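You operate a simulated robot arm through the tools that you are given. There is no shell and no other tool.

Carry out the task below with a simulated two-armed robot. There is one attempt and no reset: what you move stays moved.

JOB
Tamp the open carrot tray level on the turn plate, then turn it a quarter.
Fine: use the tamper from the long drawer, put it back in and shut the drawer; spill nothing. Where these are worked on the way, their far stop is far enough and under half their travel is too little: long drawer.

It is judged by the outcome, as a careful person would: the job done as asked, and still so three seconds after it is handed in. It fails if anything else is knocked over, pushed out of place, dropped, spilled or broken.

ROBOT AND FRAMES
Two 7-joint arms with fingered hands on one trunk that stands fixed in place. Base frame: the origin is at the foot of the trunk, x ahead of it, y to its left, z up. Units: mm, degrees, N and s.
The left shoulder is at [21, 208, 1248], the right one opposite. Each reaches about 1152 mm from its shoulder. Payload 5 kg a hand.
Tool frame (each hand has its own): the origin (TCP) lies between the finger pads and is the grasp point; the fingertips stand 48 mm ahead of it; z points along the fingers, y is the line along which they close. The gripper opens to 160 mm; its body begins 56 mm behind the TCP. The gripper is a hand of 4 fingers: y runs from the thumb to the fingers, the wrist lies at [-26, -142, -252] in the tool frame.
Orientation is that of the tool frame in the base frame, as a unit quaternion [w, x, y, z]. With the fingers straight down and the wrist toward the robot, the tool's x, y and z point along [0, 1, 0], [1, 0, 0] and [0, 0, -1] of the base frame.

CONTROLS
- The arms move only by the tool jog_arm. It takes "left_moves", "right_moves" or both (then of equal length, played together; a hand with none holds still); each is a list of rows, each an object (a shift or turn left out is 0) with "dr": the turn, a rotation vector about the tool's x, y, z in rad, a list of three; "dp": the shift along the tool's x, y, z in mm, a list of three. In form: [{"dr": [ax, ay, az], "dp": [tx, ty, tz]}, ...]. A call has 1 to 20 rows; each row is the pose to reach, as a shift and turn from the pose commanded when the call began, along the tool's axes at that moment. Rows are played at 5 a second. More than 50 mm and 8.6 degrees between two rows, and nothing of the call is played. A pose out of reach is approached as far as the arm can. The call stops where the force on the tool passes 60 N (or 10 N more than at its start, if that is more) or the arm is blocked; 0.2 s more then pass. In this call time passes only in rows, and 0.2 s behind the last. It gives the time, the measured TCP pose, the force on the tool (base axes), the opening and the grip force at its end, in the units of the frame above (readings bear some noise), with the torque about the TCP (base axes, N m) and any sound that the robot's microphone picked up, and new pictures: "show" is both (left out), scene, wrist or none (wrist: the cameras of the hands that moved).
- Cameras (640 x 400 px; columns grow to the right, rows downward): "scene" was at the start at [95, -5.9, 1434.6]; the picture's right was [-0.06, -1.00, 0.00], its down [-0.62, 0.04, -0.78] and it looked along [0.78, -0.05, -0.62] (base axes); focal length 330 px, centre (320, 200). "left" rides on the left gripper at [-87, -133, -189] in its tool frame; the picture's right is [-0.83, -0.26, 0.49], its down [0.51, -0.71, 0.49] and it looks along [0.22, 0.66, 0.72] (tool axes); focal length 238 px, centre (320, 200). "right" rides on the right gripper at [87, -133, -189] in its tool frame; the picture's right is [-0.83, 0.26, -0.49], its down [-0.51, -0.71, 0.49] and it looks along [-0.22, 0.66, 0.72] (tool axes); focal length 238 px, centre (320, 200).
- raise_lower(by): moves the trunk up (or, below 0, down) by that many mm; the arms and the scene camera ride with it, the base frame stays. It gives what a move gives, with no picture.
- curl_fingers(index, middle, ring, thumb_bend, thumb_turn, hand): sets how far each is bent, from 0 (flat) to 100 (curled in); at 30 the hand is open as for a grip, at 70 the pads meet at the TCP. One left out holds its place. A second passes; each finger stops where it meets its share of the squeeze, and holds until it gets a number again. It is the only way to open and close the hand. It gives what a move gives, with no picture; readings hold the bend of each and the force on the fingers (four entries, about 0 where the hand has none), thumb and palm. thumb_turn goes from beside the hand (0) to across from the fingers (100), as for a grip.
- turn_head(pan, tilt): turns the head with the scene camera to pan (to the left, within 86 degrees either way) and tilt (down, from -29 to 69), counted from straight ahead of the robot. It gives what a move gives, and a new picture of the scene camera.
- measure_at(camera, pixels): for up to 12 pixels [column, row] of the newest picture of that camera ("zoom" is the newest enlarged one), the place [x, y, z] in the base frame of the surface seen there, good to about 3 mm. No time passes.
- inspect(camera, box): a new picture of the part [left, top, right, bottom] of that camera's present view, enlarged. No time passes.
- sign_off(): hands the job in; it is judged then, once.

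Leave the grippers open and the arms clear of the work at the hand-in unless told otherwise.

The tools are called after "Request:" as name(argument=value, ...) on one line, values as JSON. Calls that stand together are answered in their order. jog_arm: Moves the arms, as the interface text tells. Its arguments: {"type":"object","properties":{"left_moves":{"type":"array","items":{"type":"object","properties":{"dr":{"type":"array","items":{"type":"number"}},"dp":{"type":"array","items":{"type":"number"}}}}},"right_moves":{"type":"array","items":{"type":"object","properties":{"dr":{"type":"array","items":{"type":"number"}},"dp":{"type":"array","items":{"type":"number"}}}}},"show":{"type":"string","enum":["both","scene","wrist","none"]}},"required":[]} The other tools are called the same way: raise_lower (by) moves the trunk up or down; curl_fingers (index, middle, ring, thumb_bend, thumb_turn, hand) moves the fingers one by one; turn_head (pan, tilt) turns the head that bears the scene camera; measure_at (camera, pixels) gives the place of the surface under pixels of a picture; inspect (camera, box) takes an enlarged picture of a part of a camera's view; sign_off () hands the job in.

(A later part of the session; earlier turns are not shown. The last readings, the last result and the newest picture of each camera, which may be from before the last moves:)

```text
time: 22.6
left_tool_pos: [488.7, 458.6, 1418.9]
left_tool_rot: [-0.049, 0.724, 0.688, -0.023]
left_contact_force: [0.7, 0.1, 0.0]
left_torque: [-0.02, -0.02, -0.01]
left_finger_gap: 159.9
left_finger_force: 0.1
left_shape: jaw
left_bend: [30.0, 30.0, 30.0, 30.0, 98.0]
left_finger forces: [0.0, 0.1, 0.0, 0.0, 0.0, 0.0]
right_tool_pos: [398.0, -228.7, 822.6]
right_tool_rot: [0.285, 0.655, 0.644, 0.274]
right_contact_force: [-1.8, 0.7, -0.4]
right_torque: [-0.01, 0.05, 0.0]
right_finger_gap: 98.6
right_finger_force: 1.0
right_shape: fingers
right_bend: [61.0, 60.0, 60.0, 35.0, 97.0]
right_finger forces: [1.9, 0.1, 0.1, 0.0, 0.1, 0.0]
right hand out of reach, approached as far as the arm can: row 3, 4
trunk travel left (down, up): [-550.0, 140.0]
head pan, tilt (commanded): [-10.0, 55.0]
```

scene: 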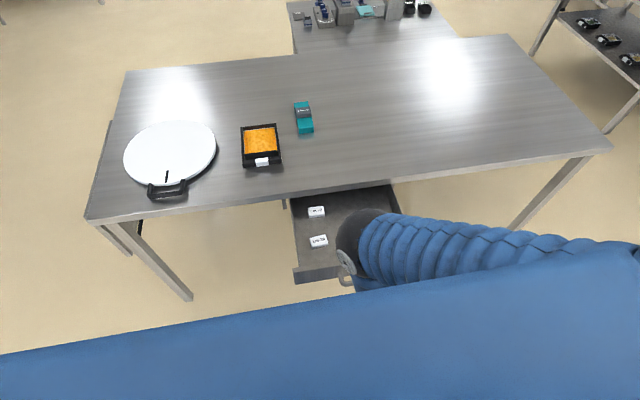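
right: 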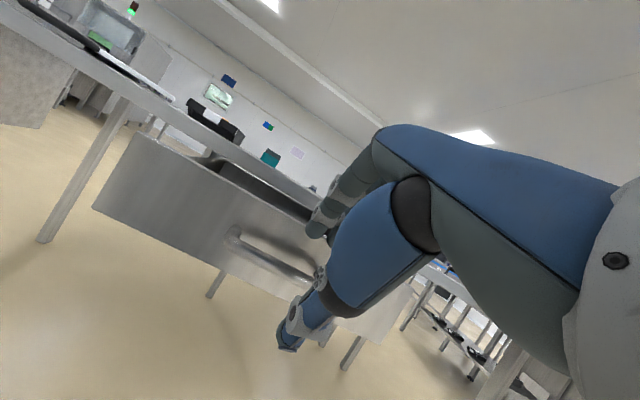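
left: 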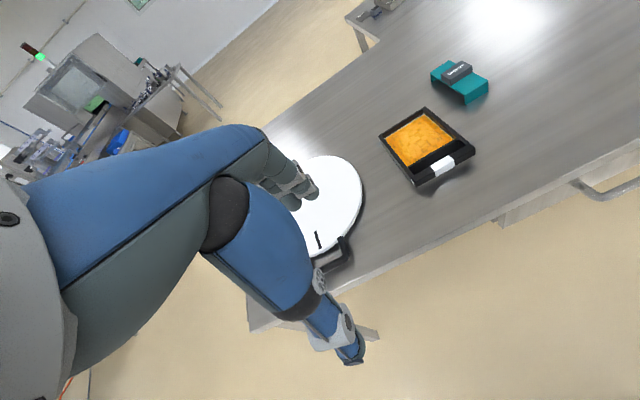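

The bar is released; the drawer is still open about 270 mm. The arm is folded tight, so I'll use the trunk to lift the right hand straight up clear of the drawer.

Request:
raise_lower(by=100)

Request:
turn_head(pan=-10, tilt=62)

```text
time: 23.9
left_tool_pos: [488.6, 458.3, 1519.8]
left_tool_rot: [-0.05, 0.723, 0.688, -0.024]
left_contact_force: [0.4, 0.0, 0.2]
left_torque: [-0.03, 0.01, -0.01]
left_finger_gap: 159.6
left_finger_force: 0.1
left_shape: jaw
left_bend: [30.0, 30.0, 30.0, 30.0, 98.0]
left_finger forces: [0.1, 0.1, 0.0, 0.0, 0.1, 0.1]
right_tool_pos: [400.5, -226.1, 924.0]
right_tool_rot: [0.286, 0.655, 0.642, 0.277]
right_contact_force: [-0.5, 0.0, -0.1]
right_torque: [-0.02, 0.0, -0.03]
right_finger_gap: 100.3
right_finger_force: 0.0
right_shape: fingers
right_bend: [60.0, 60.0, 60.0, 35.0, 97.0]
right_finger forces: [0.0, 0.0, 0.0, 0.0, 0.1, 0.1]
trunk travel left (down, up): [-650.0, 40.0]
head pan, tilt (commanded): [-10.0, 55.0]
```

```text
time: 24.6
left_tool_pos: [489.6, 458.9, 1518.1]
left_tool_rot: [-0.049, 0.724, 0.688, -0.023]
left_contact_force: [0.4, -0.3, 0.6]
left_torque: [0.01, 0.0, 0.04]
left_finger_gap: 159.9
left_finger_force: 0.1
left_shape: jaw
left_bend: [30.0, 30.0, 30.0, 30.0, 98.0]
left_finger forces: [0.0, 0.0, 0.0, 0.0, 0.0, 0.1]
right_tool_pos: [402.1, -224.3, 925.0]
right_tool_rot: [0.285, 0.654, 0.643, 0.278]
right_contact_force: [0.0, 1.0, -0.2]
right_torque: [0.0, -0.01, -0.01]
right_finger_gap: 100.5
right_finger_force: 0.1
right_shape: fingers
right_bend: [60.0, 60.0, 60.0, 35.0, 97.0]
right_finger forces: [0.1, 0.0, 0.0, 0.0, 0.1, 0.1]
trunk travel left (down, up): [-650.0, 40.0]
head pan, tilt (commanded): [-10.0, 62.0]
```

scene: 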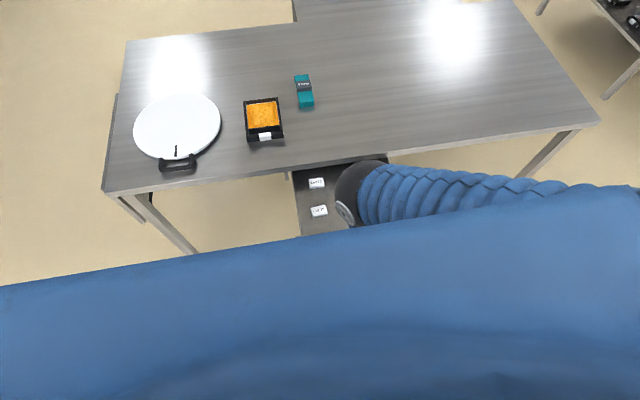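

The right arm still blocks the view. I'll swing the right hand up and out to the right, around (560,−450,1100).

Request:
jog_arm(right_moves=[{"dp": [-25, 30, -1], "dr": [0.06, 0, 0]}, {"dp": [-55, 60, -2], "dr": [0.12, 0, 0]}, {"dp": [-85, 90, -3], "dr": [0.18, 0, 0]}, {"dp": [-115, 120, -4], "dr": [0.25, 0, 0]}, {"dp": [-145, 150, -5], "dr": [0.31, 0, 0]}, {"dp": [-175, 180, -6], "dr": [0.37, 0, 0]}, {"dp": [-200, 208, -7], "dr": [0.44, 0, 0]}, {"dp": [-226, 235, -9], "dr": [0.5, 0, 0]}], show="scene")

```text
time: 26.4
left_tool_pos: [489.3, 457.0, 1519.8]
left_tool_rot: [-0.05, 0.724, 0.688, -0.022]
left_contact_force: [0.3, -0.8, 0.1]
left_torque: [0.08, -0.01, 0.04]
left_finger_gap: 159.8
left_finger_force: 0.0
left_shape: jaw
left_bend: [30.0, 30.0, 30.0, 30.0, 97.0]
left_finger forces: [0.1, 0.0, 0.0, 0.0, 0.1, 0.0]
right_tool_pos: [547.1, -434.4, 1096.7]
right_tool_rot: [0.103, 0.701, 0.697, 0.113]
right_contact_force: [-1.2, 0.4, -0.9]
right_torque: [0.08, -0.11, -0.01]
right_finger_gap: 100.9
right_finger_force: 0.0
right_shape: fingers
right_bend: [60.0, 60.0, 60.0, 35.0, 98.0]
right_finger forces: [0.1, 0.1, 0.0, 0.0, 0.0, 0.1]
trunk travel left (down, up): [-650.0, 40.0]
head pan, tilt (commanded): [-10.0, 62.0]
```

scene: 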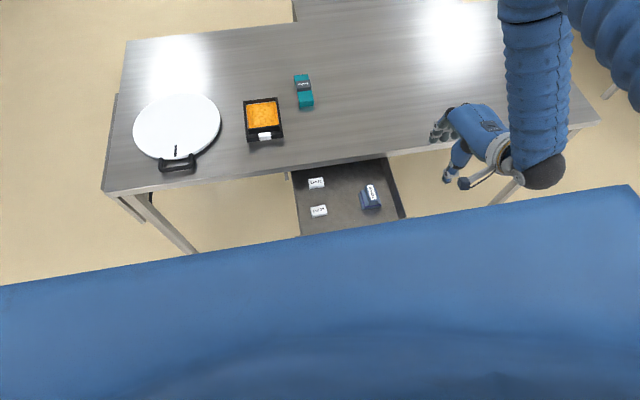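

The drawer is now in view with the tamper at (370,197). I'll zoom and measure it.

Request:
inspect(camera="scene", box=[340, 170, 404, 220])

```text
8.00 times, centred on (372, 195) of scene
```

zoom: 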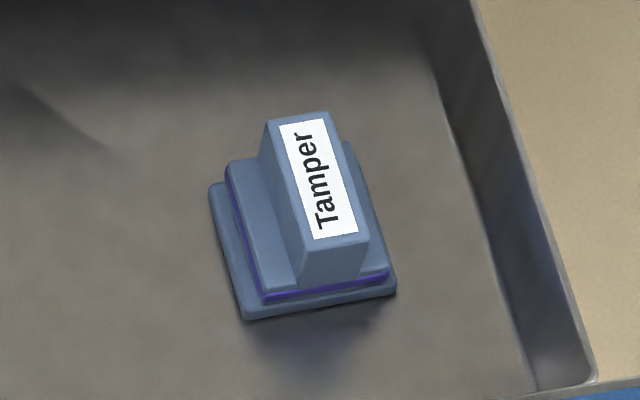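

Request:
measure_at(camera="zoom", pixels=[[300, 115], [320, 180], [340, 238], [270, 125], [365, 238], [325, 262], [215, 195], [250, 310], [390, 290], [360, 160], [200, 300], [335, 270]])

Request:
inspect(camera="right", box=[0, 100, 320, 400])

```text
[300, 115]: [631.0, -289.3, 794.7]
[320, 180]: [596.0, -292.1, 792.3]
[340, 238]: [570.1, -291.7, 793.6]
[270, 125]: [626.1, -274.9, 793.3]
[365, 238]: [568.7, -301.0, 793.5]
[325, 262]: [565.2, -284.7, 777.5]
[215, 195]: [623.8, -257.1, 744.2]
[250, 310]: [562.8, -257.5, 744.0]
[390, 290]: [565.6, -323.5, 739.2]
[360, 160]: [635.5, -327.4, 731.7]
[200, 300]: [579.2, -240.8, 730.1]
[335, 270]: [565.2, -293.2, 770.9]
```

```text
1.33 times, centred on (160, 250) of right
```

zoom: 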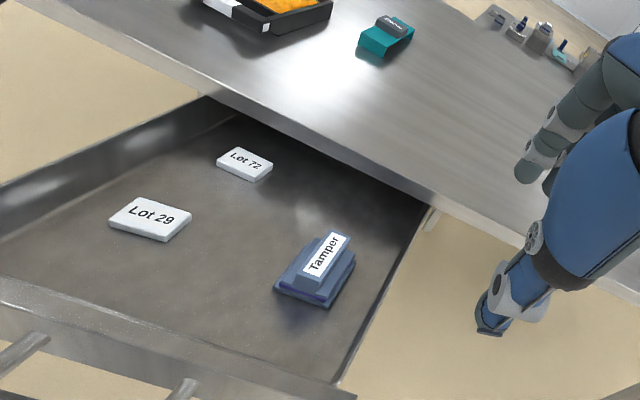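

The tamper handle top is at z≈793, about 30 mm wide in y and 65 mm long in x, centred near (599,−290); its base is ≈68 mm square. I'll first park the right hand higher and further right, so the trunk can be lowered for the tray work.

Request:
jog_arm(right_moves=[{"dp": [-15, 15, -40]}, {"dp": [-30, 30, -80]}, {"dp": [-45, 45, -120]}, {"dp": [-60, 60, -160]}, {"dp": [-75, 75, -200]}, {"dp": [-86, 86, -235]}], show="none")

Request:
turn_head(pan=8, tilt=55)

```text
time: 27.8
left_tool_pos: [485.9, 458.3, 1519.5]
left_tool_rot: [-0.05, 0.724, 0.688, -0.024]
left_contact_force: [0.0, -1.0, -0.1]
left_torque: [-0.04, -0.04, 0.02]
left_finger_gap: 159.5
left_finger_force: 0.2
left_shape: jaw
left_bend: [30.0, 30.0, 30.0, 30.0, 98.0]
left_finger forces: [0.0, 0.0, 0.0, 0.0, 0.0, 0.0]
right_tool_pos: [557.3, -522.6, 1348.4]
right_tool_rot: [0.105, 0.7, 0.698, 0.113]
right_contact_force: [0.3, -0.6, -0.4]
right_torque: [-0.07, -0.09, -0.02]
right_finger_gap: 100.8
right_finger_force: 0.0
right_shape: fingers
right_bend: [60.0, 60.0, 60.0, 35.0, 97.0]
right_finger forces: [0.0, 0.0, 0.0, 0.0, 0.0, 0.0]
trunk travel left (down, up): [-650.0, 40.0]
head pan, tilt (commanded): [-10.0, 62.0]
```

```text
time: 28.6
left_tool_pos: [489.0, 457.7, 1519.3]
left_tool_rot: [-0.049, 0.724, 0.687, -0.023]
left_contact_force: [-0.3, 0.5, -0.4]
left_torque: [0.01, 0.01, 0.0]
left_finger_gap: 159.6
left_finger_force: 0.1
left_shape: jaw
left_bend: [30.0, 30.0, 30.0, 30.0, 98.0]
left_finger forces: [0.1, 0.0, 0.0, 0.0, 0.0, 0.1]
right_tool_pos: [559.4, -523.5, 1348.4]
right_tool_rot: [0.107, 0.699, 0.697, 0.114]
right_contact_force: [-0.3, 0.1, 0.1]
right_torque: [0.02, 0.01, 0.01]
right_finger_gap: 100.7
right_finger_force: 0.0
right_shape: fingers
right_bend: [60.0, 60.0, 60.0, 35.0, 97.0]
right_finger forces: [0.0, 0.0, 0.1, 0.1, 0.0, 0.0]
trunk travel left (down, up): [-650.0, 40.0]
head pan, tilt (commanded): [8.0, 55.0]
```

scene: 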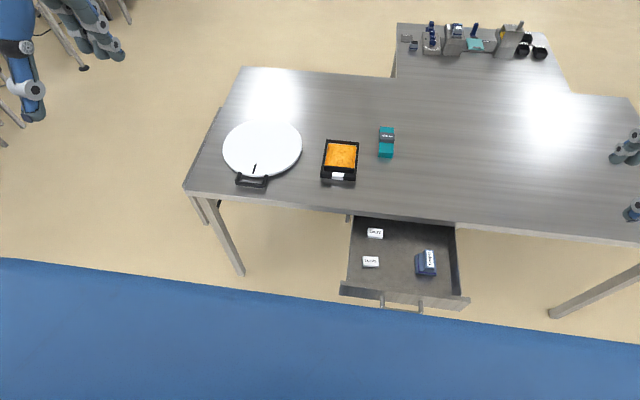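

A clear overview. I'll zoom on the tray and plate for exact edges.

Request:
inspect(camera="scene", box=[310, 130, 370, 190])

```text
6.67 times, centred on (340, 160) of scene
```

zoom: 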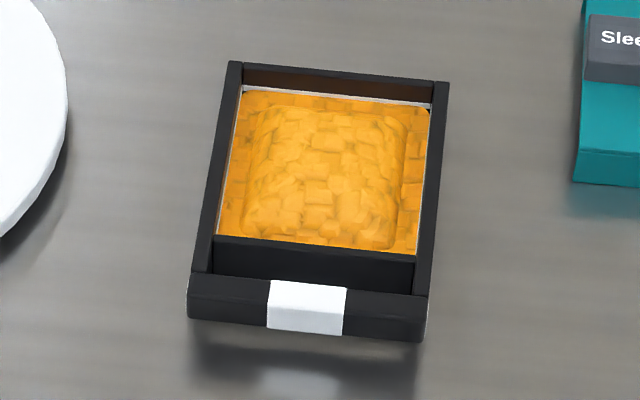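

Request:
measure_at(camera="zoom", pixels=[[229, 70], [445, 90], [213, 170], [437, 170], [195, 282], [425, 305], [310, 290], [320, 115], [325, 190], [320, 240], [340, 75], [320, 265]])

Request:
inspect(camera="scene", box=[180, 100, 310, 210])

```text
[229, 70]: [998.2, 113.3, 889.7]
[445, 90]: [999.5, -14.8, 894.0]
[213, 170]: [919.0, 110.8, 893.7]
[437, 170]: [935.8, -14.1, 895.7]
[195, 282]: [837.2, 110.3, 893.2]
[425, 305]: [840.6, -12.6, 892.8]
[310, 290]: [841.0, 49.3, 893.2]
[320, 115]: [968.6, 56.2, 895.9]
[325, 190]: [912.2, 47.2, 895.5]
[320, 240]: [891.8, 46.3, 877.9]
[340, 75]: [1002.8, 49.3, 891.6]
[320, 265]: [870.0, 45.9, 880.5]
```

```text
3.64 times, centred on (245, 155) of scene
```

zoom: 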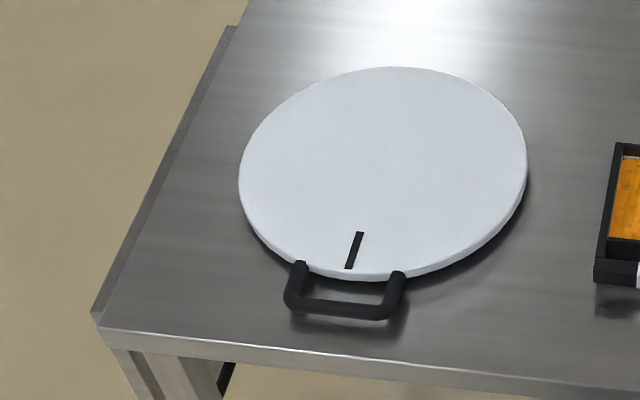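

Request:
measure_at(camera="zoom", pixels=[[390, 70], [242, 175], [524, 165], [350, 265], [355, 250], [361, 234], [300, 266], [398, 275], [292, 300], [390, 310], [345, 305], [525, 185]])

```text
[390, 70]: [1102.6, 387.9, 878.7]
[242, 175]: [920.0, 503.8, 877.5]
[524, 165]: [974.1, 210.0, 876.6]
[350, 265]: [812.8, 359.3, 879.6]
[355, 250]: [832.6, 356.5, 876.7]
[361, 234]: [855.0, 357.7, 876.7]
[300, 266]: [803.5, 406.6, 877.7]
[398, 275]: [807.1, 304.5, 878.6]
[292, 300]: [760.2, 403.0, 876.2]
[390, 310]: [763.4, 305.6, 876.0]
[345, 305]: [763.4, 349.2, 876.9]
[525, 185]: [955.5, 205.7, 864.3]
```

Plate centre is about (953,356), radius 150; tray spans x 828–1010, y −18–115, rim z 893, mound just above the rim. I'll lower the trunk 350 mm and bring the left hand toward the tray, turned so it can straddle the tray's width with its fingers slanting forward.

Request:
raise_lower(by=-350)

Request:
jog_arm(left_moves=[{"dp": [-24.7, 20.6, -1.4], "dr": [-0.047, 0.045, 0.12]}, {"dp": [-49.3, 41.1, -2.8], "dr": [-0.095, 0.09, 0.24]}, {"dp": [-74, 61.7, -4.1], "dr": [-0.142, 0.135, 0.36]}, {"dp": [-98.7, 82.2, -5.5], "dr": [-0.19, 0.179, 0.48]}, {"dp": [-123.3, 102.8, -6.9], "dr": [-0.237, 0.224, 0.6]}, {"dp": [-148, 123.4, -8.3], "dr": [-0.285, 0.269, 0.72]}, {"dp": [-172.7, 143.9, -9.6], "dr": [-0.332, 0.314, 0.839]}, {"dp": [-197.3, 164.5, -11], "dr": [-0.379, 0.359, 0.959]}, {"dp": [-222, 185, -12.4], "dr": [-0.427, 0.404, 1.079]}, {"dp": [-246.7, 205.6, -13.8], "dr": [-0.474, 0.448, 1.199]}, {"dp": [-271.3, 226.1, -15.1], "dr": [-0.522, 0.493, 1.319]}, {"dp": [-296, 246.7, -16.5], "dr": [-0.569, 0.538, 1.439]}], show="both")

```text
time: 32.0
left_tool_pos: [489.1, 456.6, 1169.7]
left_tool_rot: [-0.05, 0.724, 0.688, -0.023]
left_contact_force: [0.1, 0.0, 0.1]
left_torque: [-0.01, -0.03, -0.04]
left_finger_gap: 159.7
left_finger_force: 0.1
left_shape: jaw
left_bend: [30.0, 30.0, 30.0, 30.0, 98.0]
left_finger forces: [0.0, 0.0, 0.0, 0.0, 0.0, 0.0]
right_tool_pos: [559.8, -522.8, 999.1]
right_tool_rot: [0.107, 0.7, 0.697, 0.113]
right_contact_force: [0.8, 0.4, 0.3]
right_torque: [-0.01, 0.03, -0.01]
right_finger_gap: 100.9
right_finger_force: 0.0
right_shape: fingers
right_bend: [60.0, 60.0, 60.0, 35.0, 97.0]
right_finger forces: [0.1, 0.0, 0.0, 0.0, 0.0, 0.1]
trunk travel left (down, up): [-300.0, 390.0]
head pan, tilt (commanded): [8.0, 55.0]
```

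```text
time: 34.6
left_tool_pos: [723.0, 149.3, 1148.8]
left_tool_rot: [-0.001, 0.954, -0.002, 0.3]
left_contact_force: [1.0, 0.3, 0.1]
left_torque: [0.01, 0.05, -0.04]
left_finger_gap: 159.9
left_finger_force: 0.0
left_shape: jaw
left_bend: [30.0, 30.0, 30.0, 30.0, 97.0]
left_finger forces: [0.1, 0.0, 0.1, 0.0, 0.0, 0.1]
right_tool_pos: [560.7, -523.8, 997.5]
right_tool_rot: [0.106, 0.7, 0.697, 0.113]
right_contact_force: [0.9, 0.0, -1.1]
right_torque: [0.01, 0.08, 0.0]
right_finger_gap: 101.2
right_finger_force: 0.2
right_shape: fingers
right_bend: [60.0, 60.0, 60.0, 35.0, 97.0]
right_finger forces: [0.0, 0.1, 0.1, 0.1, 0.0, 0.0]
trunk travel left (down, up): [-300.0, 390.0]
head pan, tilt (commanded): [8.0, 55.0]
```

scene: 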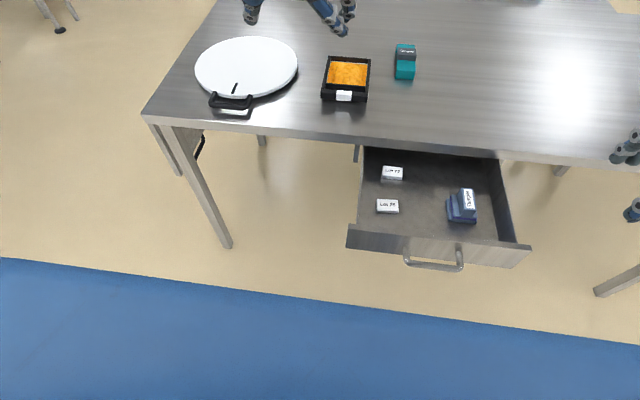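
left: 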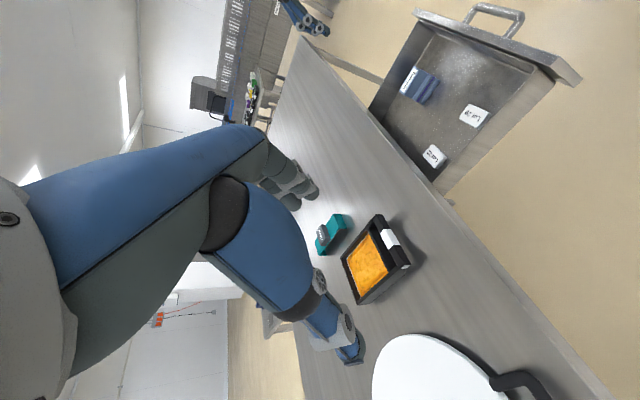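

The orientation is reached. I'll tilt the head up to see the left hand above the tray.

Request:
turn_head(pan=8, tilt=36)

Request:
inspect(camera="scene", box=[200, 60, 400, 200])

```text
time: 35.5
left_tool_pos: [720.1, 149.1, 1149.5]
left_tool_rot: [-0.001, 0.954, 0.0, 0.301]
left_contact_force: [0.4, 0.6, -0.6]
left_torque: [0.02, 0.02, 0.01]
left_finger_gap: 160.1
left_finger_force: 0.2
left_shape: jaw
left_bend: [30.0, 30.0, 30.0, 30.0, 97.0]
left_finger forces: [0.0, 0.1, 0.0, 0.0, 0.0, 0.1]
right_tool_pos: [559.1, -523.1, 996.5]
right_tool_rot: [0.106, 0.7, 0.697, 0.114]
right_contact_force: [0.4, 0.9, -0.4]
right_torque: [0.01, 0.05, 0.0]
right_finger_gap: 101.3
right_finger_force: 0.0
right_shape: fingers
right_bend: [60.0, 60.0, 60.0, 35.0, 97.0]
right_finger forces: [0.0, 0.1, 0.0, 0.0, 0.0, 0.0]
trunk travel left (down, up): [-300.0, 390.0]
head pan, tilt (commanded): [8.0, 36.0]
```

scene: 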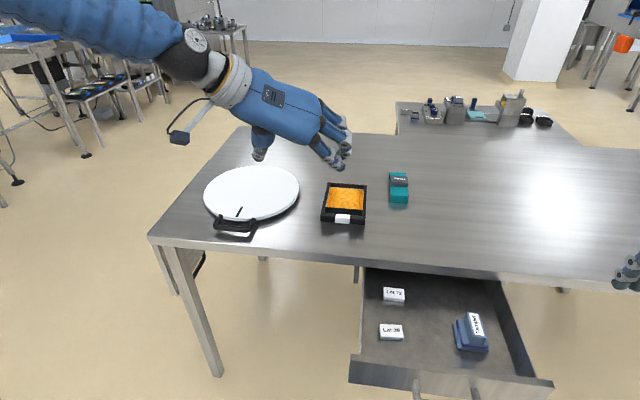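

```text
2.86 times, centred on (300, 130) of scene
```

zoom: 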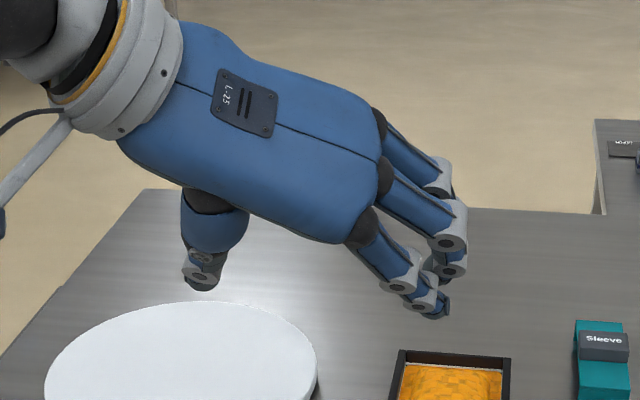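

Request:
measure_at(camera="zoom", pixels=[[435, 312], [400, 285], [450, 268], [445, 240], [445, 175], [203, 285], [200, 255], [360, 220], [330, 200], [250, 200]])

```text
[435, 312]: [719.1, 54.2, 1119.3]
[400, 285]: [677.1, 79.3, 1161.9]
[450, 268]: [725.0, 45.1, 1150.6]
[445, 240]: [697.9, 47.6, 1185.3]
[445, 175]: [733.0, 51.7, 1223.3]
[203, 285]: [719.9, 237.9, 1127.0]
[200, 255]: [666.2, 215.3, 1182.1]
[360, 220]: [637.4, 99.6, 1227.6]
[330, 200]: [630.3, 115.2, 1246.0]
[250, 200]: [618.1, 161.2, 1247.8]
```

Fingertips and thumb straddle ±80–95 mm about the TCP as expected. I'll move above the tray, to about (915,48,1010).

Request:
jog_arm(left_moves=[{"dp": [11.4, 14.4, 32.3]}, {"dp": [22.8, 28.7, 64.6]}, {"dp": [34.2, 43.1, 96.9]}, {"dp": [45.5, 57.4, 129.3]}, {"dp": [56.9, 71.8, 161.6]}, {"dp": [68.3, 86.1, 193.9]}, {"dp": [79.7, 100.5, 226.2]}], show="both")

Request:
inspect(camera="scene", box=[250, 130, 410, 240])

```text
time: 37.1
left_tool_pos: [917.2, 48.4, 1009.5]
left_tool_rot: [-0.002, 0.954, 0.0, 0.3]
left_contact_force: [1.9, 0.0, 0.6]
left_torque: [-0.01, 0.14, 0.03]
left_finger_gap: 159.6
left_finger_force: 0.1
left_shape: jaw
left_bend: [30.0, 30.0, 30.0, 30.0, 98.0]
left_finger forces: [0.0, 0.1, 0.1, 0.0, 0.0, 0.1]
right_tool_pos: [561.0, -523.3, 995.8]
right_tool_rot: [0.105, 0.7, 0.697, 0.114]
right_contact_force: [1.5, -1.0, -0.5]
right_torque: [0.02, 0.08, 0.02]
right_finger_gap: 101.1
right_finger_force: 0.1
right_shape: fingers
right_bend: [60.0, 60.0, 60.0, 35.0, 98.0]
right_finger forces: [0.0, 0.0, 0.0, 0.0, 0.0, 0.1]
trunk travel left (down, up): [-300.0, 390.0]
head pan, tilt (commanded): [8.0, 36.0]
```

scene: 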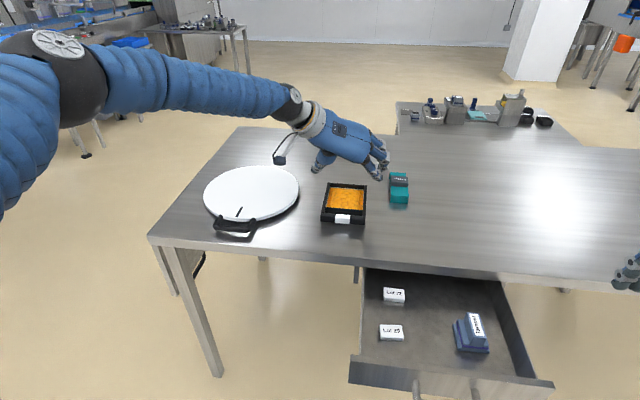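
left: 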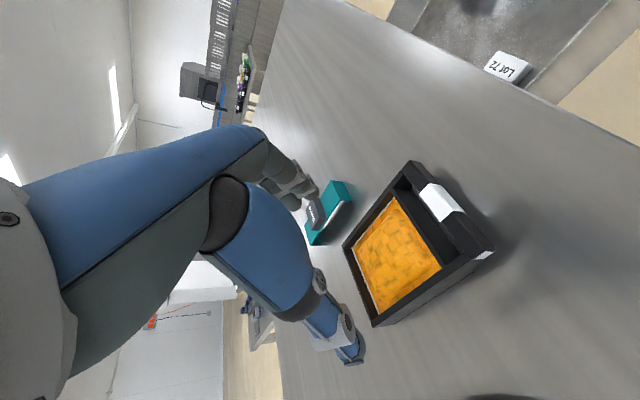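

```text
3.64 times, centred on (330, 185) of scene
```

zoom: 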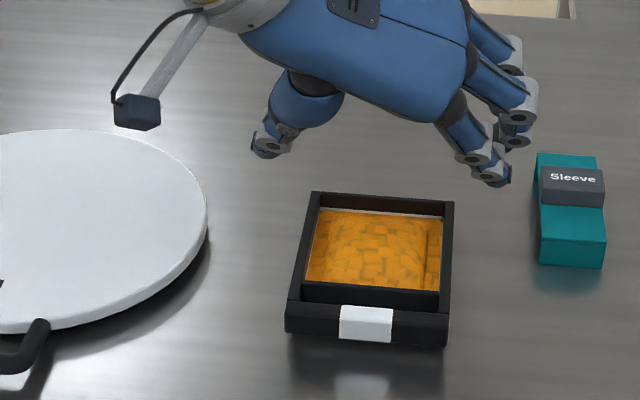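

Measuring the fingertips, thumb and sleeve for clearance before descending.

Request:
measure_at(camera="zoom", pixels=[[497, 180], [480, 165], [487, 183], [262, 145], [280, 150], [266, 155], [540, 160], [540, 250], [575, 180], [520, 140]])

Request:
inspect(camera="left", box=[230, 130, 510, 380])

```text
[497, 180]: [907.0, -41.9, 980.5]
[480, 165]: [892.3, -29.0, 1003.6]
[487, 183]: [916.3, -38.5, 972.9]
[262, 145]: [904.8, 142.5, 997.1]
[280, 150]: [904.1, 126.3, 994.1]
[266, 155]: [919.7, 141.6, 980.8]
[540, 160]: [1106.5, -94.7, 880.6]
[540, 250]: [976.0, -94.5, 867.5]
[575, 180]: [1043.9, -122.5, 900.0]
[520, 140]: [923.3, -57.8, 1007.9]
```

```text
1.60 times, centred on (370, 255) of left
```

zoom: 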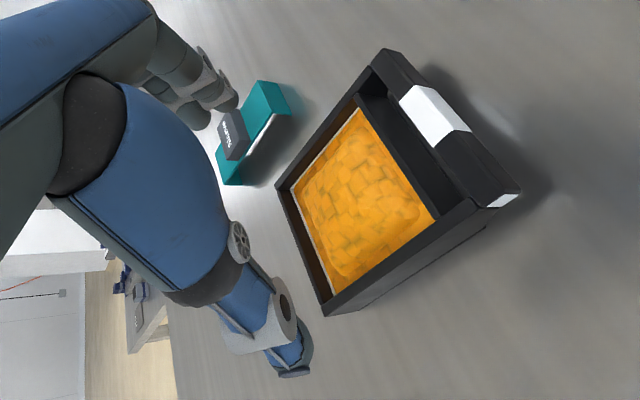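

Fingers and thumb are centred over the tray (inner faces at y≈−32 and 128; tray −18..115). I'll lower straight down to TCP z≈898, leaving fingertips just above the table.

Request:
jog_arm(left_moves=[{"dp": [-11.5, 0, 16.4]}, {"dp": [-23, 0, 32.8]}, {"dp": [-34.4, 0, 49.1]}, {"dp": [-45.9, 0, 65.5]}, {"dp": [-55, 0, 78.6]}, {"dp": [-64, 0, 91]}], show="both")

Request:
inspect(camera="scene", box=[270, 140, 410, 240])

```text
time: 38.5
left_tool_pos: [914.5, 49.9, 897.0]
left_tool_rot: [-0.001, 0.954, 0.001, 0.3]
left_contact_force: [0.4, -0.5, 0.9]
left_torque: [0.0, 0.06, -0.01]
left_finger_gap: 159.7
left_finger_force: 0.1
left_shape: jaw
left_bend: [30.0, 30.0, 30.0, 30.0, 97.0]
left_finger forces: [0.2, 0.0, 0.0, 0.0, 0.0, 0.0]
right_tool_pos: [560.8, -522.6, 998.0]
right_tool_rot: [0.106, 0.7, 0.697, 0.114]
right_contact_force: [-0.3, 0.0, 0.3]
right_torque: [-0.01, 0.01, -0.02]
right_finger_gap: 101.0
right_finger_force: 0.1
right_shape: fingers
right_bend: [60.0, 60.0, 60.0, 35.0, 97.0]
right_finger forces: [0.1, 0.1, 0.0, 0.1, 0.0, 0.0]
trunk travel left (down, up): [-300.0, 390.0]
head pan, tilt (commanded): [8.0, 36.0]
```

scene: 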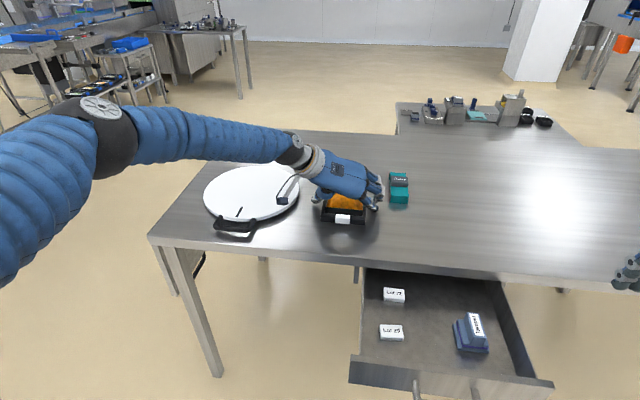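
left: 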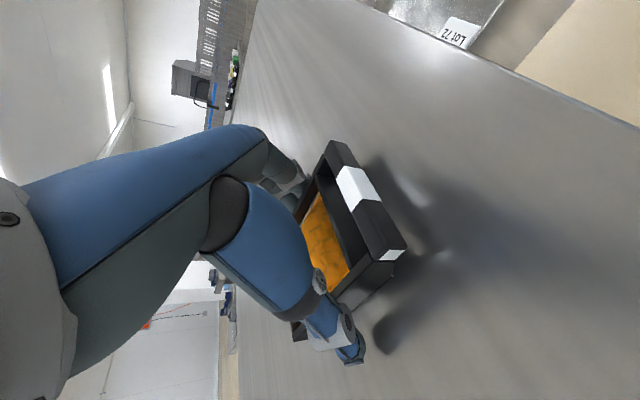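

```text
4.00 times, centred on (340, 190) of scene
```

zoom: 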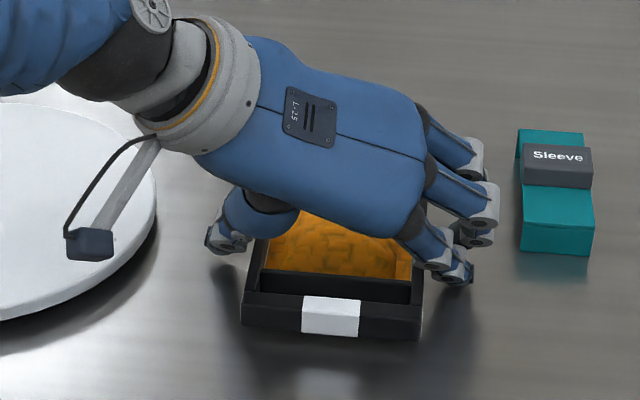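

The hand straddles the tray with fingers on the right side and thumb on the left. I'll close gently onto its sides.

Request:
curl_fingers(hand="left", index=45, middle=45, ring=45, thumb_bend=45)

Request:
inspect(camera="scene", box=[270, 140, 410, 240])

```text
time: 39.5
left_tool_pos: [914.8, 50.3, 899.1]
left_tool_rot: [0.0, 0.954, -0.001, 0.301]
left_contact_force: [1.4, -1.3, 6.1]
left_torque: [-0.09, -0.25, -0.09]
left_finger_gap: 153.1
left_finger_force: 26.1
left_shape: fingers
left_bend: [33.0, 41.0, 43.0, 36.0, 97.0]
left_finger forces: [16.6, 7.9, 3.1, 0.0, 25.2, 0.1]
right_tool_pos: [560.2, -524.3, 998.3]
right_tool_rot: [0.106, 0.699, 0.698, 0.114]
right_contact_force: [-0.2, -0.2, 0.5]
right_torque: [0.0, 0.0, 0.05]
right_finger_gap: 101.0
right_finger_force: 0.1
right_shape: fingers
right_bend: [60.0, 60.0, 60.0, 35.0, 97.0]
right_finger forces: [0.0, 0.0, 0.0, 0.0, 0.1, 0.0]
trunk travel left (down, up): [-300.0, 390.0]
head pan, tilt (commanded): [8.0, 36.0]
```

```text
4.00 times, centred on (340, 190) of scene
```

zoom: 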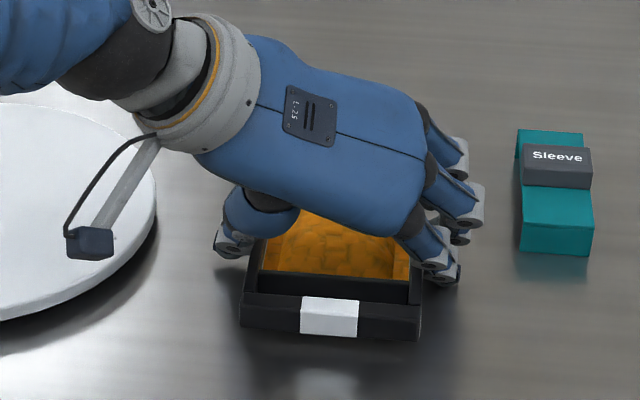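

All three fingers and the thumb touch. I'll squeeze more firmly.

Request:
curl_fingers(hand="left", index=60, middle=60, ring=50, thumb_bend=60)

Request:
inspect(camera="scene", box=[270, 140, 410, 240])

```text
time: 40.5
left_tool_pos: [914.3, 50.4, 899.2]
left_tool_rot: [-0.001, 0.953, -0.001, 0.302]
left_contact_force: [0.2, -0.7, 12.1]
left_torque: [-0.74, -0.58, -0.14]
left_finger_gap: 146.1
left_finger_force: 38.0
left_shape: fingers
left_bend: [29.0, 42.0, 46.0, 49.0, 96.0]
left_finger forces: [19.7, 13.3, 9.0, 0.1, 33.5, 0.1]
right_tool_pos: [559.3, -523.7, 999.4]
right_tool_rot: [0.106, 0.7, 0.697, 0.114]
right_contact_force: [-0.2, -0.6, -0.7]
right_torque: [0.02, 0.0, 0.0]
right_finger_gap: 101.0
right_finger_force: 0.0
right_shape: fingers
right_bend: [60.0, 60.0, 60.0, 35.0, 97.0]
right_finger forces: [0.0, 0.0, 0.0, 0.1, 0.0, 0.0]
trunk travel left (down, up): [-300.0, 390.0]
head pan, tilt (commanded): [8.0, 36.0]
```

```text
4.00 times, centred on (340, 190) of scene
```

zoom: 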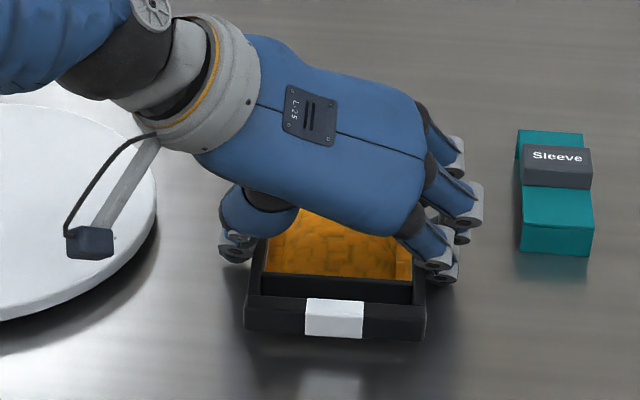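

Grip is ~38 N. I'll do a tiny test lift of 10 mm and look for tilt.

Request:
jog_arm(left_moves=[{"dp": [2.9, 0, -4.1]}, {"dp": [5.7, 0, -8.2]}], show="both")

Request:
inspect(camera="scene", box=[270, 140, 410, 240])

Request:
inspect(camera="left", box=[250, 120, 450, 380])

```text
time: 41.1
left_tool_pos: [914.1, 49.0, 907.4]
left_tool_rot: [-0.001, 0.954, -0.001, 0.3]
left_contact_force: [-0.5, 0.4, -1.7]
left_torque: [0.01, 0.02, 0.05]
left_finger_gap: 145.4
left_finger_force: 34.2
left_shape: fingers
left_bend: [29.0, 42.0, 47.0, 49.0, 96.0]
left_finger forces: [18.1, 11.9, 6.3, 0.0, 32.5, 0.1]
right_tool_pos: [560.3, -523.3, 997.2]
right_tool_rot: [0.106, 0.7, 0.697, 0.113]
right_contact_force: [-0.2, -0.3, 0.3]
right_torque: [-0.02, 0.0, -0.01]
right_finger_gap: 100.7
right_finger_force: 0.1
right_shape: fingers
right_bend: [60.0, 60.0, 60.0, 35.0, 97.0]
right_finger forces: [0.0, 0.0, 0.0, 0.0, 0.1, 0.0]
trunk travel left (down, up): [-300.0, 390.0]
head pan, tilt (commanded): [8.0, 36.0]
```

scene: 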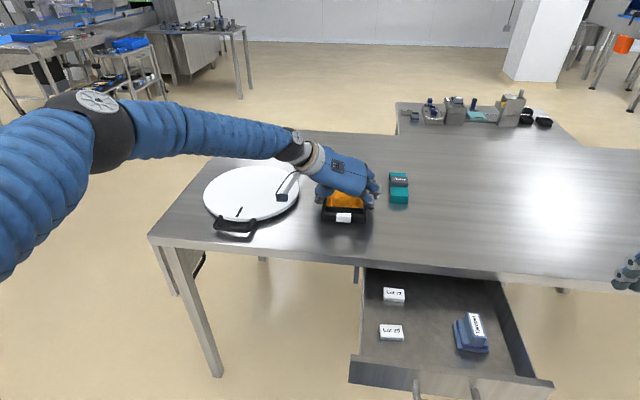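
left: 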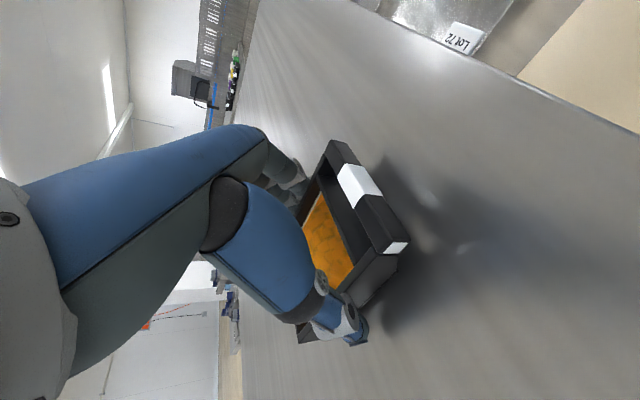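

```text
4.00 times, centred on (340, 190) of scene
```

zoom: 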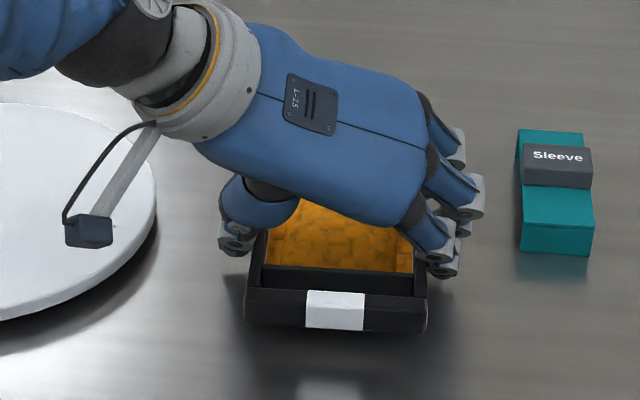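

```text
1.54 times, centred on (350, 250) of left
```

zoom: 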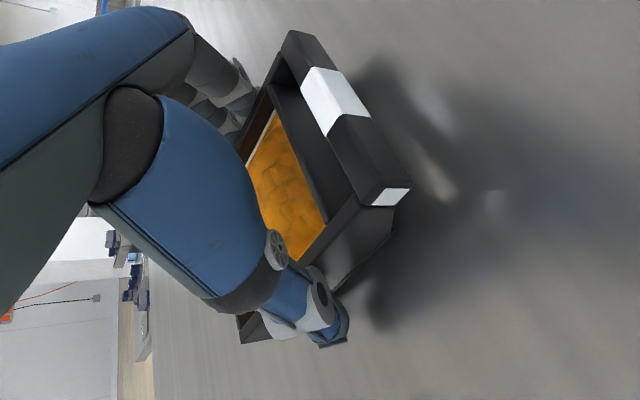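

The force reads only −1.7 N, so the tray is light. I'll measure the tray's rim to check whether it has lifted level.

Request:
inspect(camera="scene", box=[310, 180, 390, 230])

Request:
measure_at(camera="scene", pixels=[[326, 210], [372, 213], [345, 213], [345, 220], [334, 205]])

```text
8.00 times, centred on (350, 205) of scene
```

zoom: 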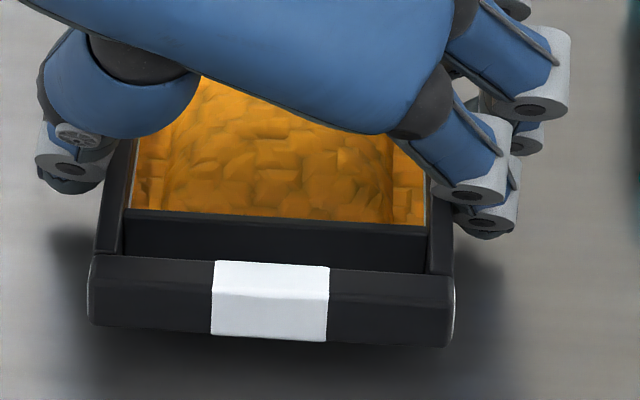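

```text
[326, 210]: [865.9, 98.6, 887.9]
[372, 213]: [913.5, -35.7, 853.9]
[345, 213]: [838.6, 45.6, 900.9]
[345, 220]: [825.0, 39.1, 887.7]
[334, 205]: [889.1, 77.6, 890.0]
```

Request:
measure_at(camera="zoom", pixels=[[110, 262], [430, 278], [270, 268], [110, 200], [440, 235], [160, 217], [400, 230], [270, 150], [160, 150], [390, 180]])

```text
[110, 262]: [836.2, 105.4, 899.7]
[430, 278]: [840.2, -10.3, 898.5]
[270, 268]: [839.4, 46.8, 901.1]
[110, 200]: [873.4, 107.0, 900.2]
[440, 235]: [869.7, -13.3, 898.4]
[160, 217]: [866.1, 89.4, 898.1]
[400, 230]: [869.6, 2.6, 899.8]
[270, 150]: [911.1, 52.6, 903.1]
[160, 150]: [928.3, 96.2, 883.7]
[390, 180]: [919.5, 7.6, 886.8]
```

The rim is now at ~900 all over: lifted 7 mm and level. I'll continue lifting 45 mm slowly.

Request:
jog_arm(left_moves=[{"dp": [5.2, 0, -7.4]}, {"dp": [10.3, 0, -14.7]}, {"dp": [15.5, 0, -22.1]}, {"dp": [20.7, 0, -29.5]}, {"dp": [25.8, 0, -36.9]}], show="both")

Request:
inspect(camera="scene", box=[310, 160, 390, 220])

```text
time: 42.3
left_tool_pos: [915.3, 49.4, 953.8]
left_tool_rot: [0.0, 0.954, -0.001, 0.301]
left_contact_force: [-0.6, -0.1, -3.1]
left_torque: [0.04, 0.0, 0.04]
left_finger_gap: 145.5
left_finger_force: 34.5
left_shape: fingers
left_bend: [29.0, 42.0, 47.0, 49.0, 96.0]
left_finger forces: [18.1, 11.9, 6.4, 0.1, 32.6, 0.1]
right_tool_pos: [558.7, -523.1, 998.2]
right_tool_rot: [0.106, 0.7, 0.697, 0.115]
right_contact_force: [-1.6, -0.5, 0.0]
right_torque: [0.0, 0.0, -0.01]
right_finger_gap: 100.9
right_finger_force: 0.0
right_shape: fingers
right_bend: [60.0, 60.0, 60.0, 35.0, 97.0]
right_finger forces: [0.0, 0.0, 0.1, 0.0, 0.0, 0.0]
trunk travel left (down, up): [-300.0, 390.0]
head pan, tilt (commanded): [8.0, 36.0]
```

scene: 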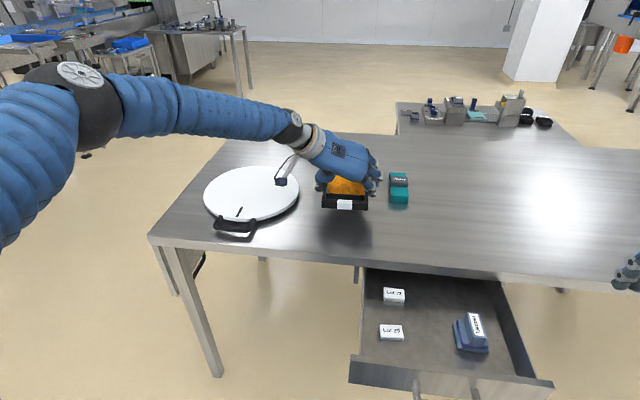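
left: 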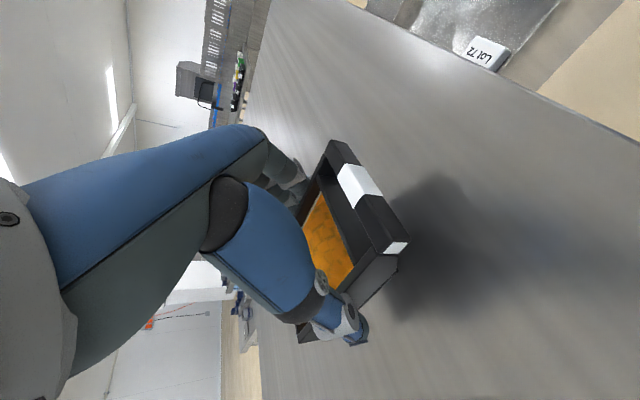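

```text
6.67 times, centred on (350, 190) of scene
```

zoom: 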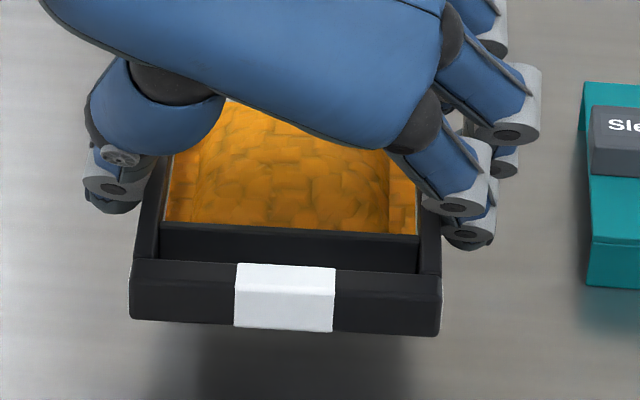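

Tray is level and clear by about 50 mm. I'll carry it slowly over the plate, shifting +309 mm in y and +34 mm in x.

Request:
jog_arm(left_moves=[{"dp": [0.9, -10, 0.6]}, {"dp": [2.7, -30, 1.9]}, {"dp": [4.5, -50, 3.2]}, {"dp": [6.3, -70, 4.4]}, {"dp": [8.1, -90, 5.7]}, {"dp": [9.9, -110, 6.9]}, {"dp": [11.7, -130, 8.2]}, {"dp": [13.5, -150, 9.5]}, {"dp": [15.3, -170, 10.7]}, {"dp": [17.2, -190, 12]}, {"dp": [19, -210, 13.3]}, {"dp": [20.8, -230, 14.5]}, {"dp": [22.6, -250, 15.8]}, {"dp": [24.4, -270, 17]}, {"dp": [26.2, -290, 18.3]}, {"dp": [27.3, -302, 19.1]}, {"dp": [27.9, -309, 19.5]}], show="both")

Request:
inspect(camera="scene", box=[190, 140, 320, 240])

```text
time: 45.9
left_tool_pos: [949.2, 359.3, 954.0]
left_tool_rot: [-0.001, 0.954, 0.0, 0.301]
left_contact_force: [1.1, 0.7, -1.7]
left_torque: [-0.02, 0.05, -0.01]
left_finger_gap: 145.5
left_finger_force: 34.8
left_shape: fingers
left_bend: [29.0, 42.0, 47.0, 49.0, 96.0]
left_finger forces: [18.0, 12.0, 6.7, 0.0, 32.3, 0.0]
right_tool_pos: [559.9, -523.6, 998.4]
right_tool_rot: [0.106, 0.7, 0.697, 0.114]
right_contact_force: [0.4, 0.1, 0.8]
right_torque: [-0.01, 0.0, -0.01]
right_finger_gap: 100.9
right_finger_force: 0.1
right_shape: fingers
right_bend: [60.0, 60.0, 60.0, 35.0, 97.0]
right_finger forces: [0.0, 0.1, 0.0, 0.0, 0.0, 0.0]
trunk travel left (down, up): [-300.0, 390.0]
head pan, tilt (commanded): [8.0, 36.0]
```

scene: 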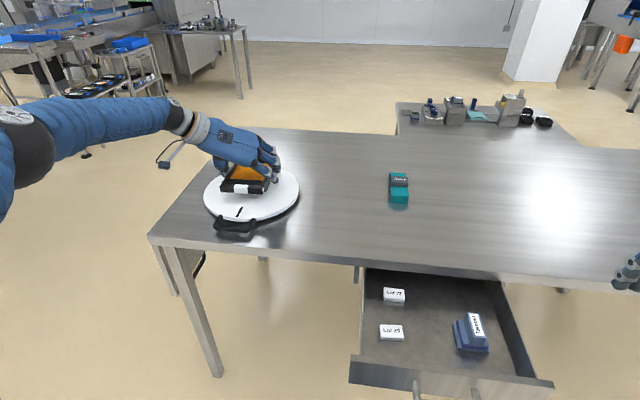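
left: 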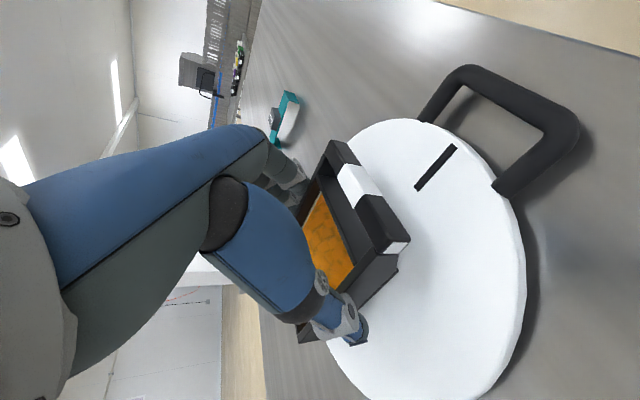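

```text
4.00 times, centred on (255, 190) of scene
```

zoom: 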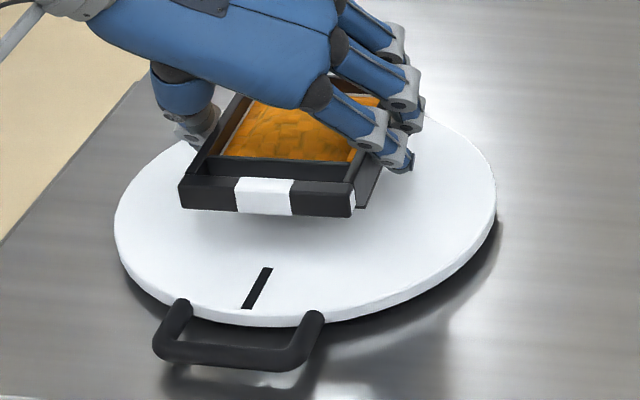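

The tray is over the plate. Let me measure its front corners to check its centring before lowering.

Request:
measure_at(camera="zoom", pixels=[[188, 180], [350, 187], [265, 182], [240, 160], [345, 168], [230, 85], [270, 215], [180, 200], [355, 205], [125, 235], [490, 190]])

```text
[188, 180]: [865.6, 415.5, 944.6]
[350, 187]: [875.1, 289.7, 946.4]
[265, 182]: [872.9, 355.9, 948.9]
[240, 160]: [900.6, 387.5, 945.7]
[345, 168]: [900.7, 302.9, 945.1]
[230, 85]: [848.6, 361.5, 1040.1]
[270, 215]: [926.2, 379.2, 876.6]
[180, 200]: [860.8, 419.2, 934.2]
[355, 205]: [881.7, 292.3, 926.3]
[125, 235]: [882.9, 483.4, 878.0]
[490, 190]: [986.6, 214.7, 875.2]
```

Tray centre is at about (953,356), right on the plate centre. I'll lower 29 mm gently onto the plate.

Request:
jog_arm(left_moves=[{"dp": [-3.4, 0, 4.9]}, {"dp": [-6.9, 0, 9.8]}, {"dp": [-10.3, 0, 14.7]}, {"dp": [-13.2, 0, 18.8]}, {"dp": [-14.9, 0, 21.3]}, {"dp": [-16.1, 0, 22.9]}], show="both")

Request:
inspect(camera="scene", box=[190, 140, 320, 240])

```text
time: 47.3
left_tool_pos: [948.3, 358.9, 926.1]
left_tool_rot: [-0.001, 0.954, -0.001, 0.301]
left_contact_force: [0.3, 0.3, -2.8]
left_torque: [0.02, -0.01, 0.01]
left_finger_gap: 145.6
left_finger_force: 34.7
left_shape: fingers
left_bend: [29.0, 42.0, 47.0, 49.0, 96.0]
left_finger forces: [18.0, 11.9, 6.7, 0.0, 32.3, 0.1]
right_tool_pos: [560.1, -522.5, 997.5]
right_tool_rot: [0.106, 0.7, 0.697, 0.114]
right_contact_force: [0.6, 0.8, 0.0]
right_torque: [0.01, 0.02, -0.02]
right_finger_gap: 100.8
right_finger_force: 0.1
right_shape: fingers
right_bend: [60.0, 60.0, 60.0, 35.0, 97.0]
right_finger forces: [0.1, 0.0, 0.0, 0.0, 0.0, 0.0]
trunk travel left (down, up): [-300.0, 390.0]
head pan, tilt (commanded): [8.0, 36.0]
```

scene: 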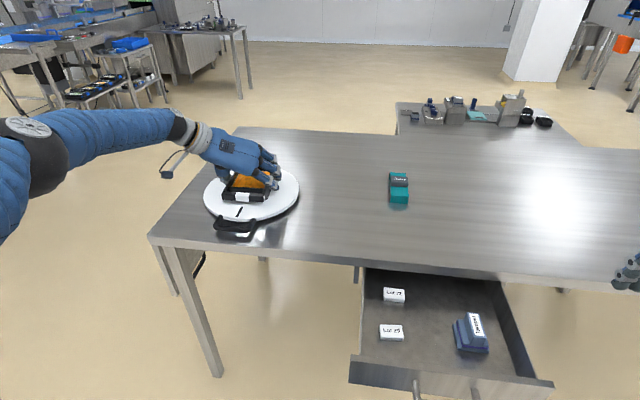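
left: 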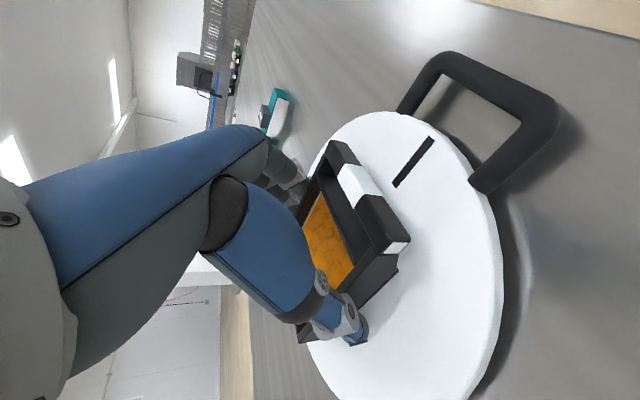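

```text
4.00 times, centred on (255, 190) of scene
```

zoom: 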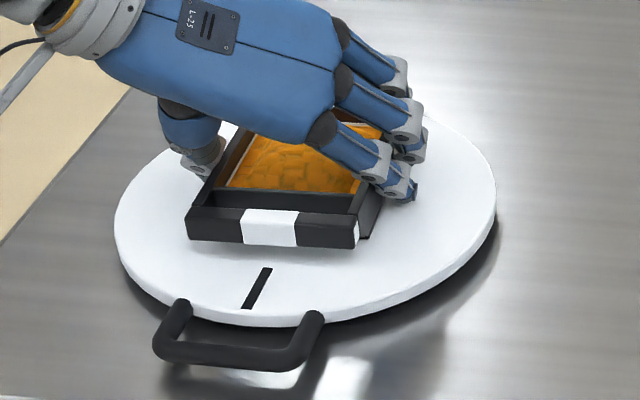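

Force still −2.8 N, so the tray hasn't quite touched. I'll lower in 1 mm steps.

Request:
jog_arm(left_moves=[{"dp": [-0.6, 0, 0.8]}, {"dp": [-1.15, 0, 1.65]}], show="none")

```text
time: 47.9
left_tool_pos: [949.3, 358.8, 924.0]
left_tool_rot: [-0.001, 0.954, 0.0, 0.3]
left_contact_force: [-0.2, -0.3, 1.9]
left_torque: [0.05, -0.2, 0.07]
left_finger_gap: 145.6
left_finger_force: 36.0
left_shape: fingers
left_bend: [29.0, 42.0, 47.0, 49.0, 96.0]
left_finger forces: [18.0, 11.7, 8.3, 0.0, 33.4, 0.0]
right_tool_pos: [559.6, -523.6, 997.7]
right_tool_rot: [0.106, 0.699, 0.698, 0.114]
right_contact_force: [-0.4, -0.2, -0.2]
right_torque: [-0.02, 0.03, 0.0]
right_finger_gap: 100.9
right_finger_force: 0.2
right_shape: fingers
right_bend: [60.0, 60.0, 60.0, 35.0, 97.0]
right_finger forces: [0.1, 0.1, 0.0, 0.0, 0.0, 0.0]
trunk travel left (down, up): [-300.0, 390.0]
head pan, tilt (commanded): [8.0, 36.0]
```

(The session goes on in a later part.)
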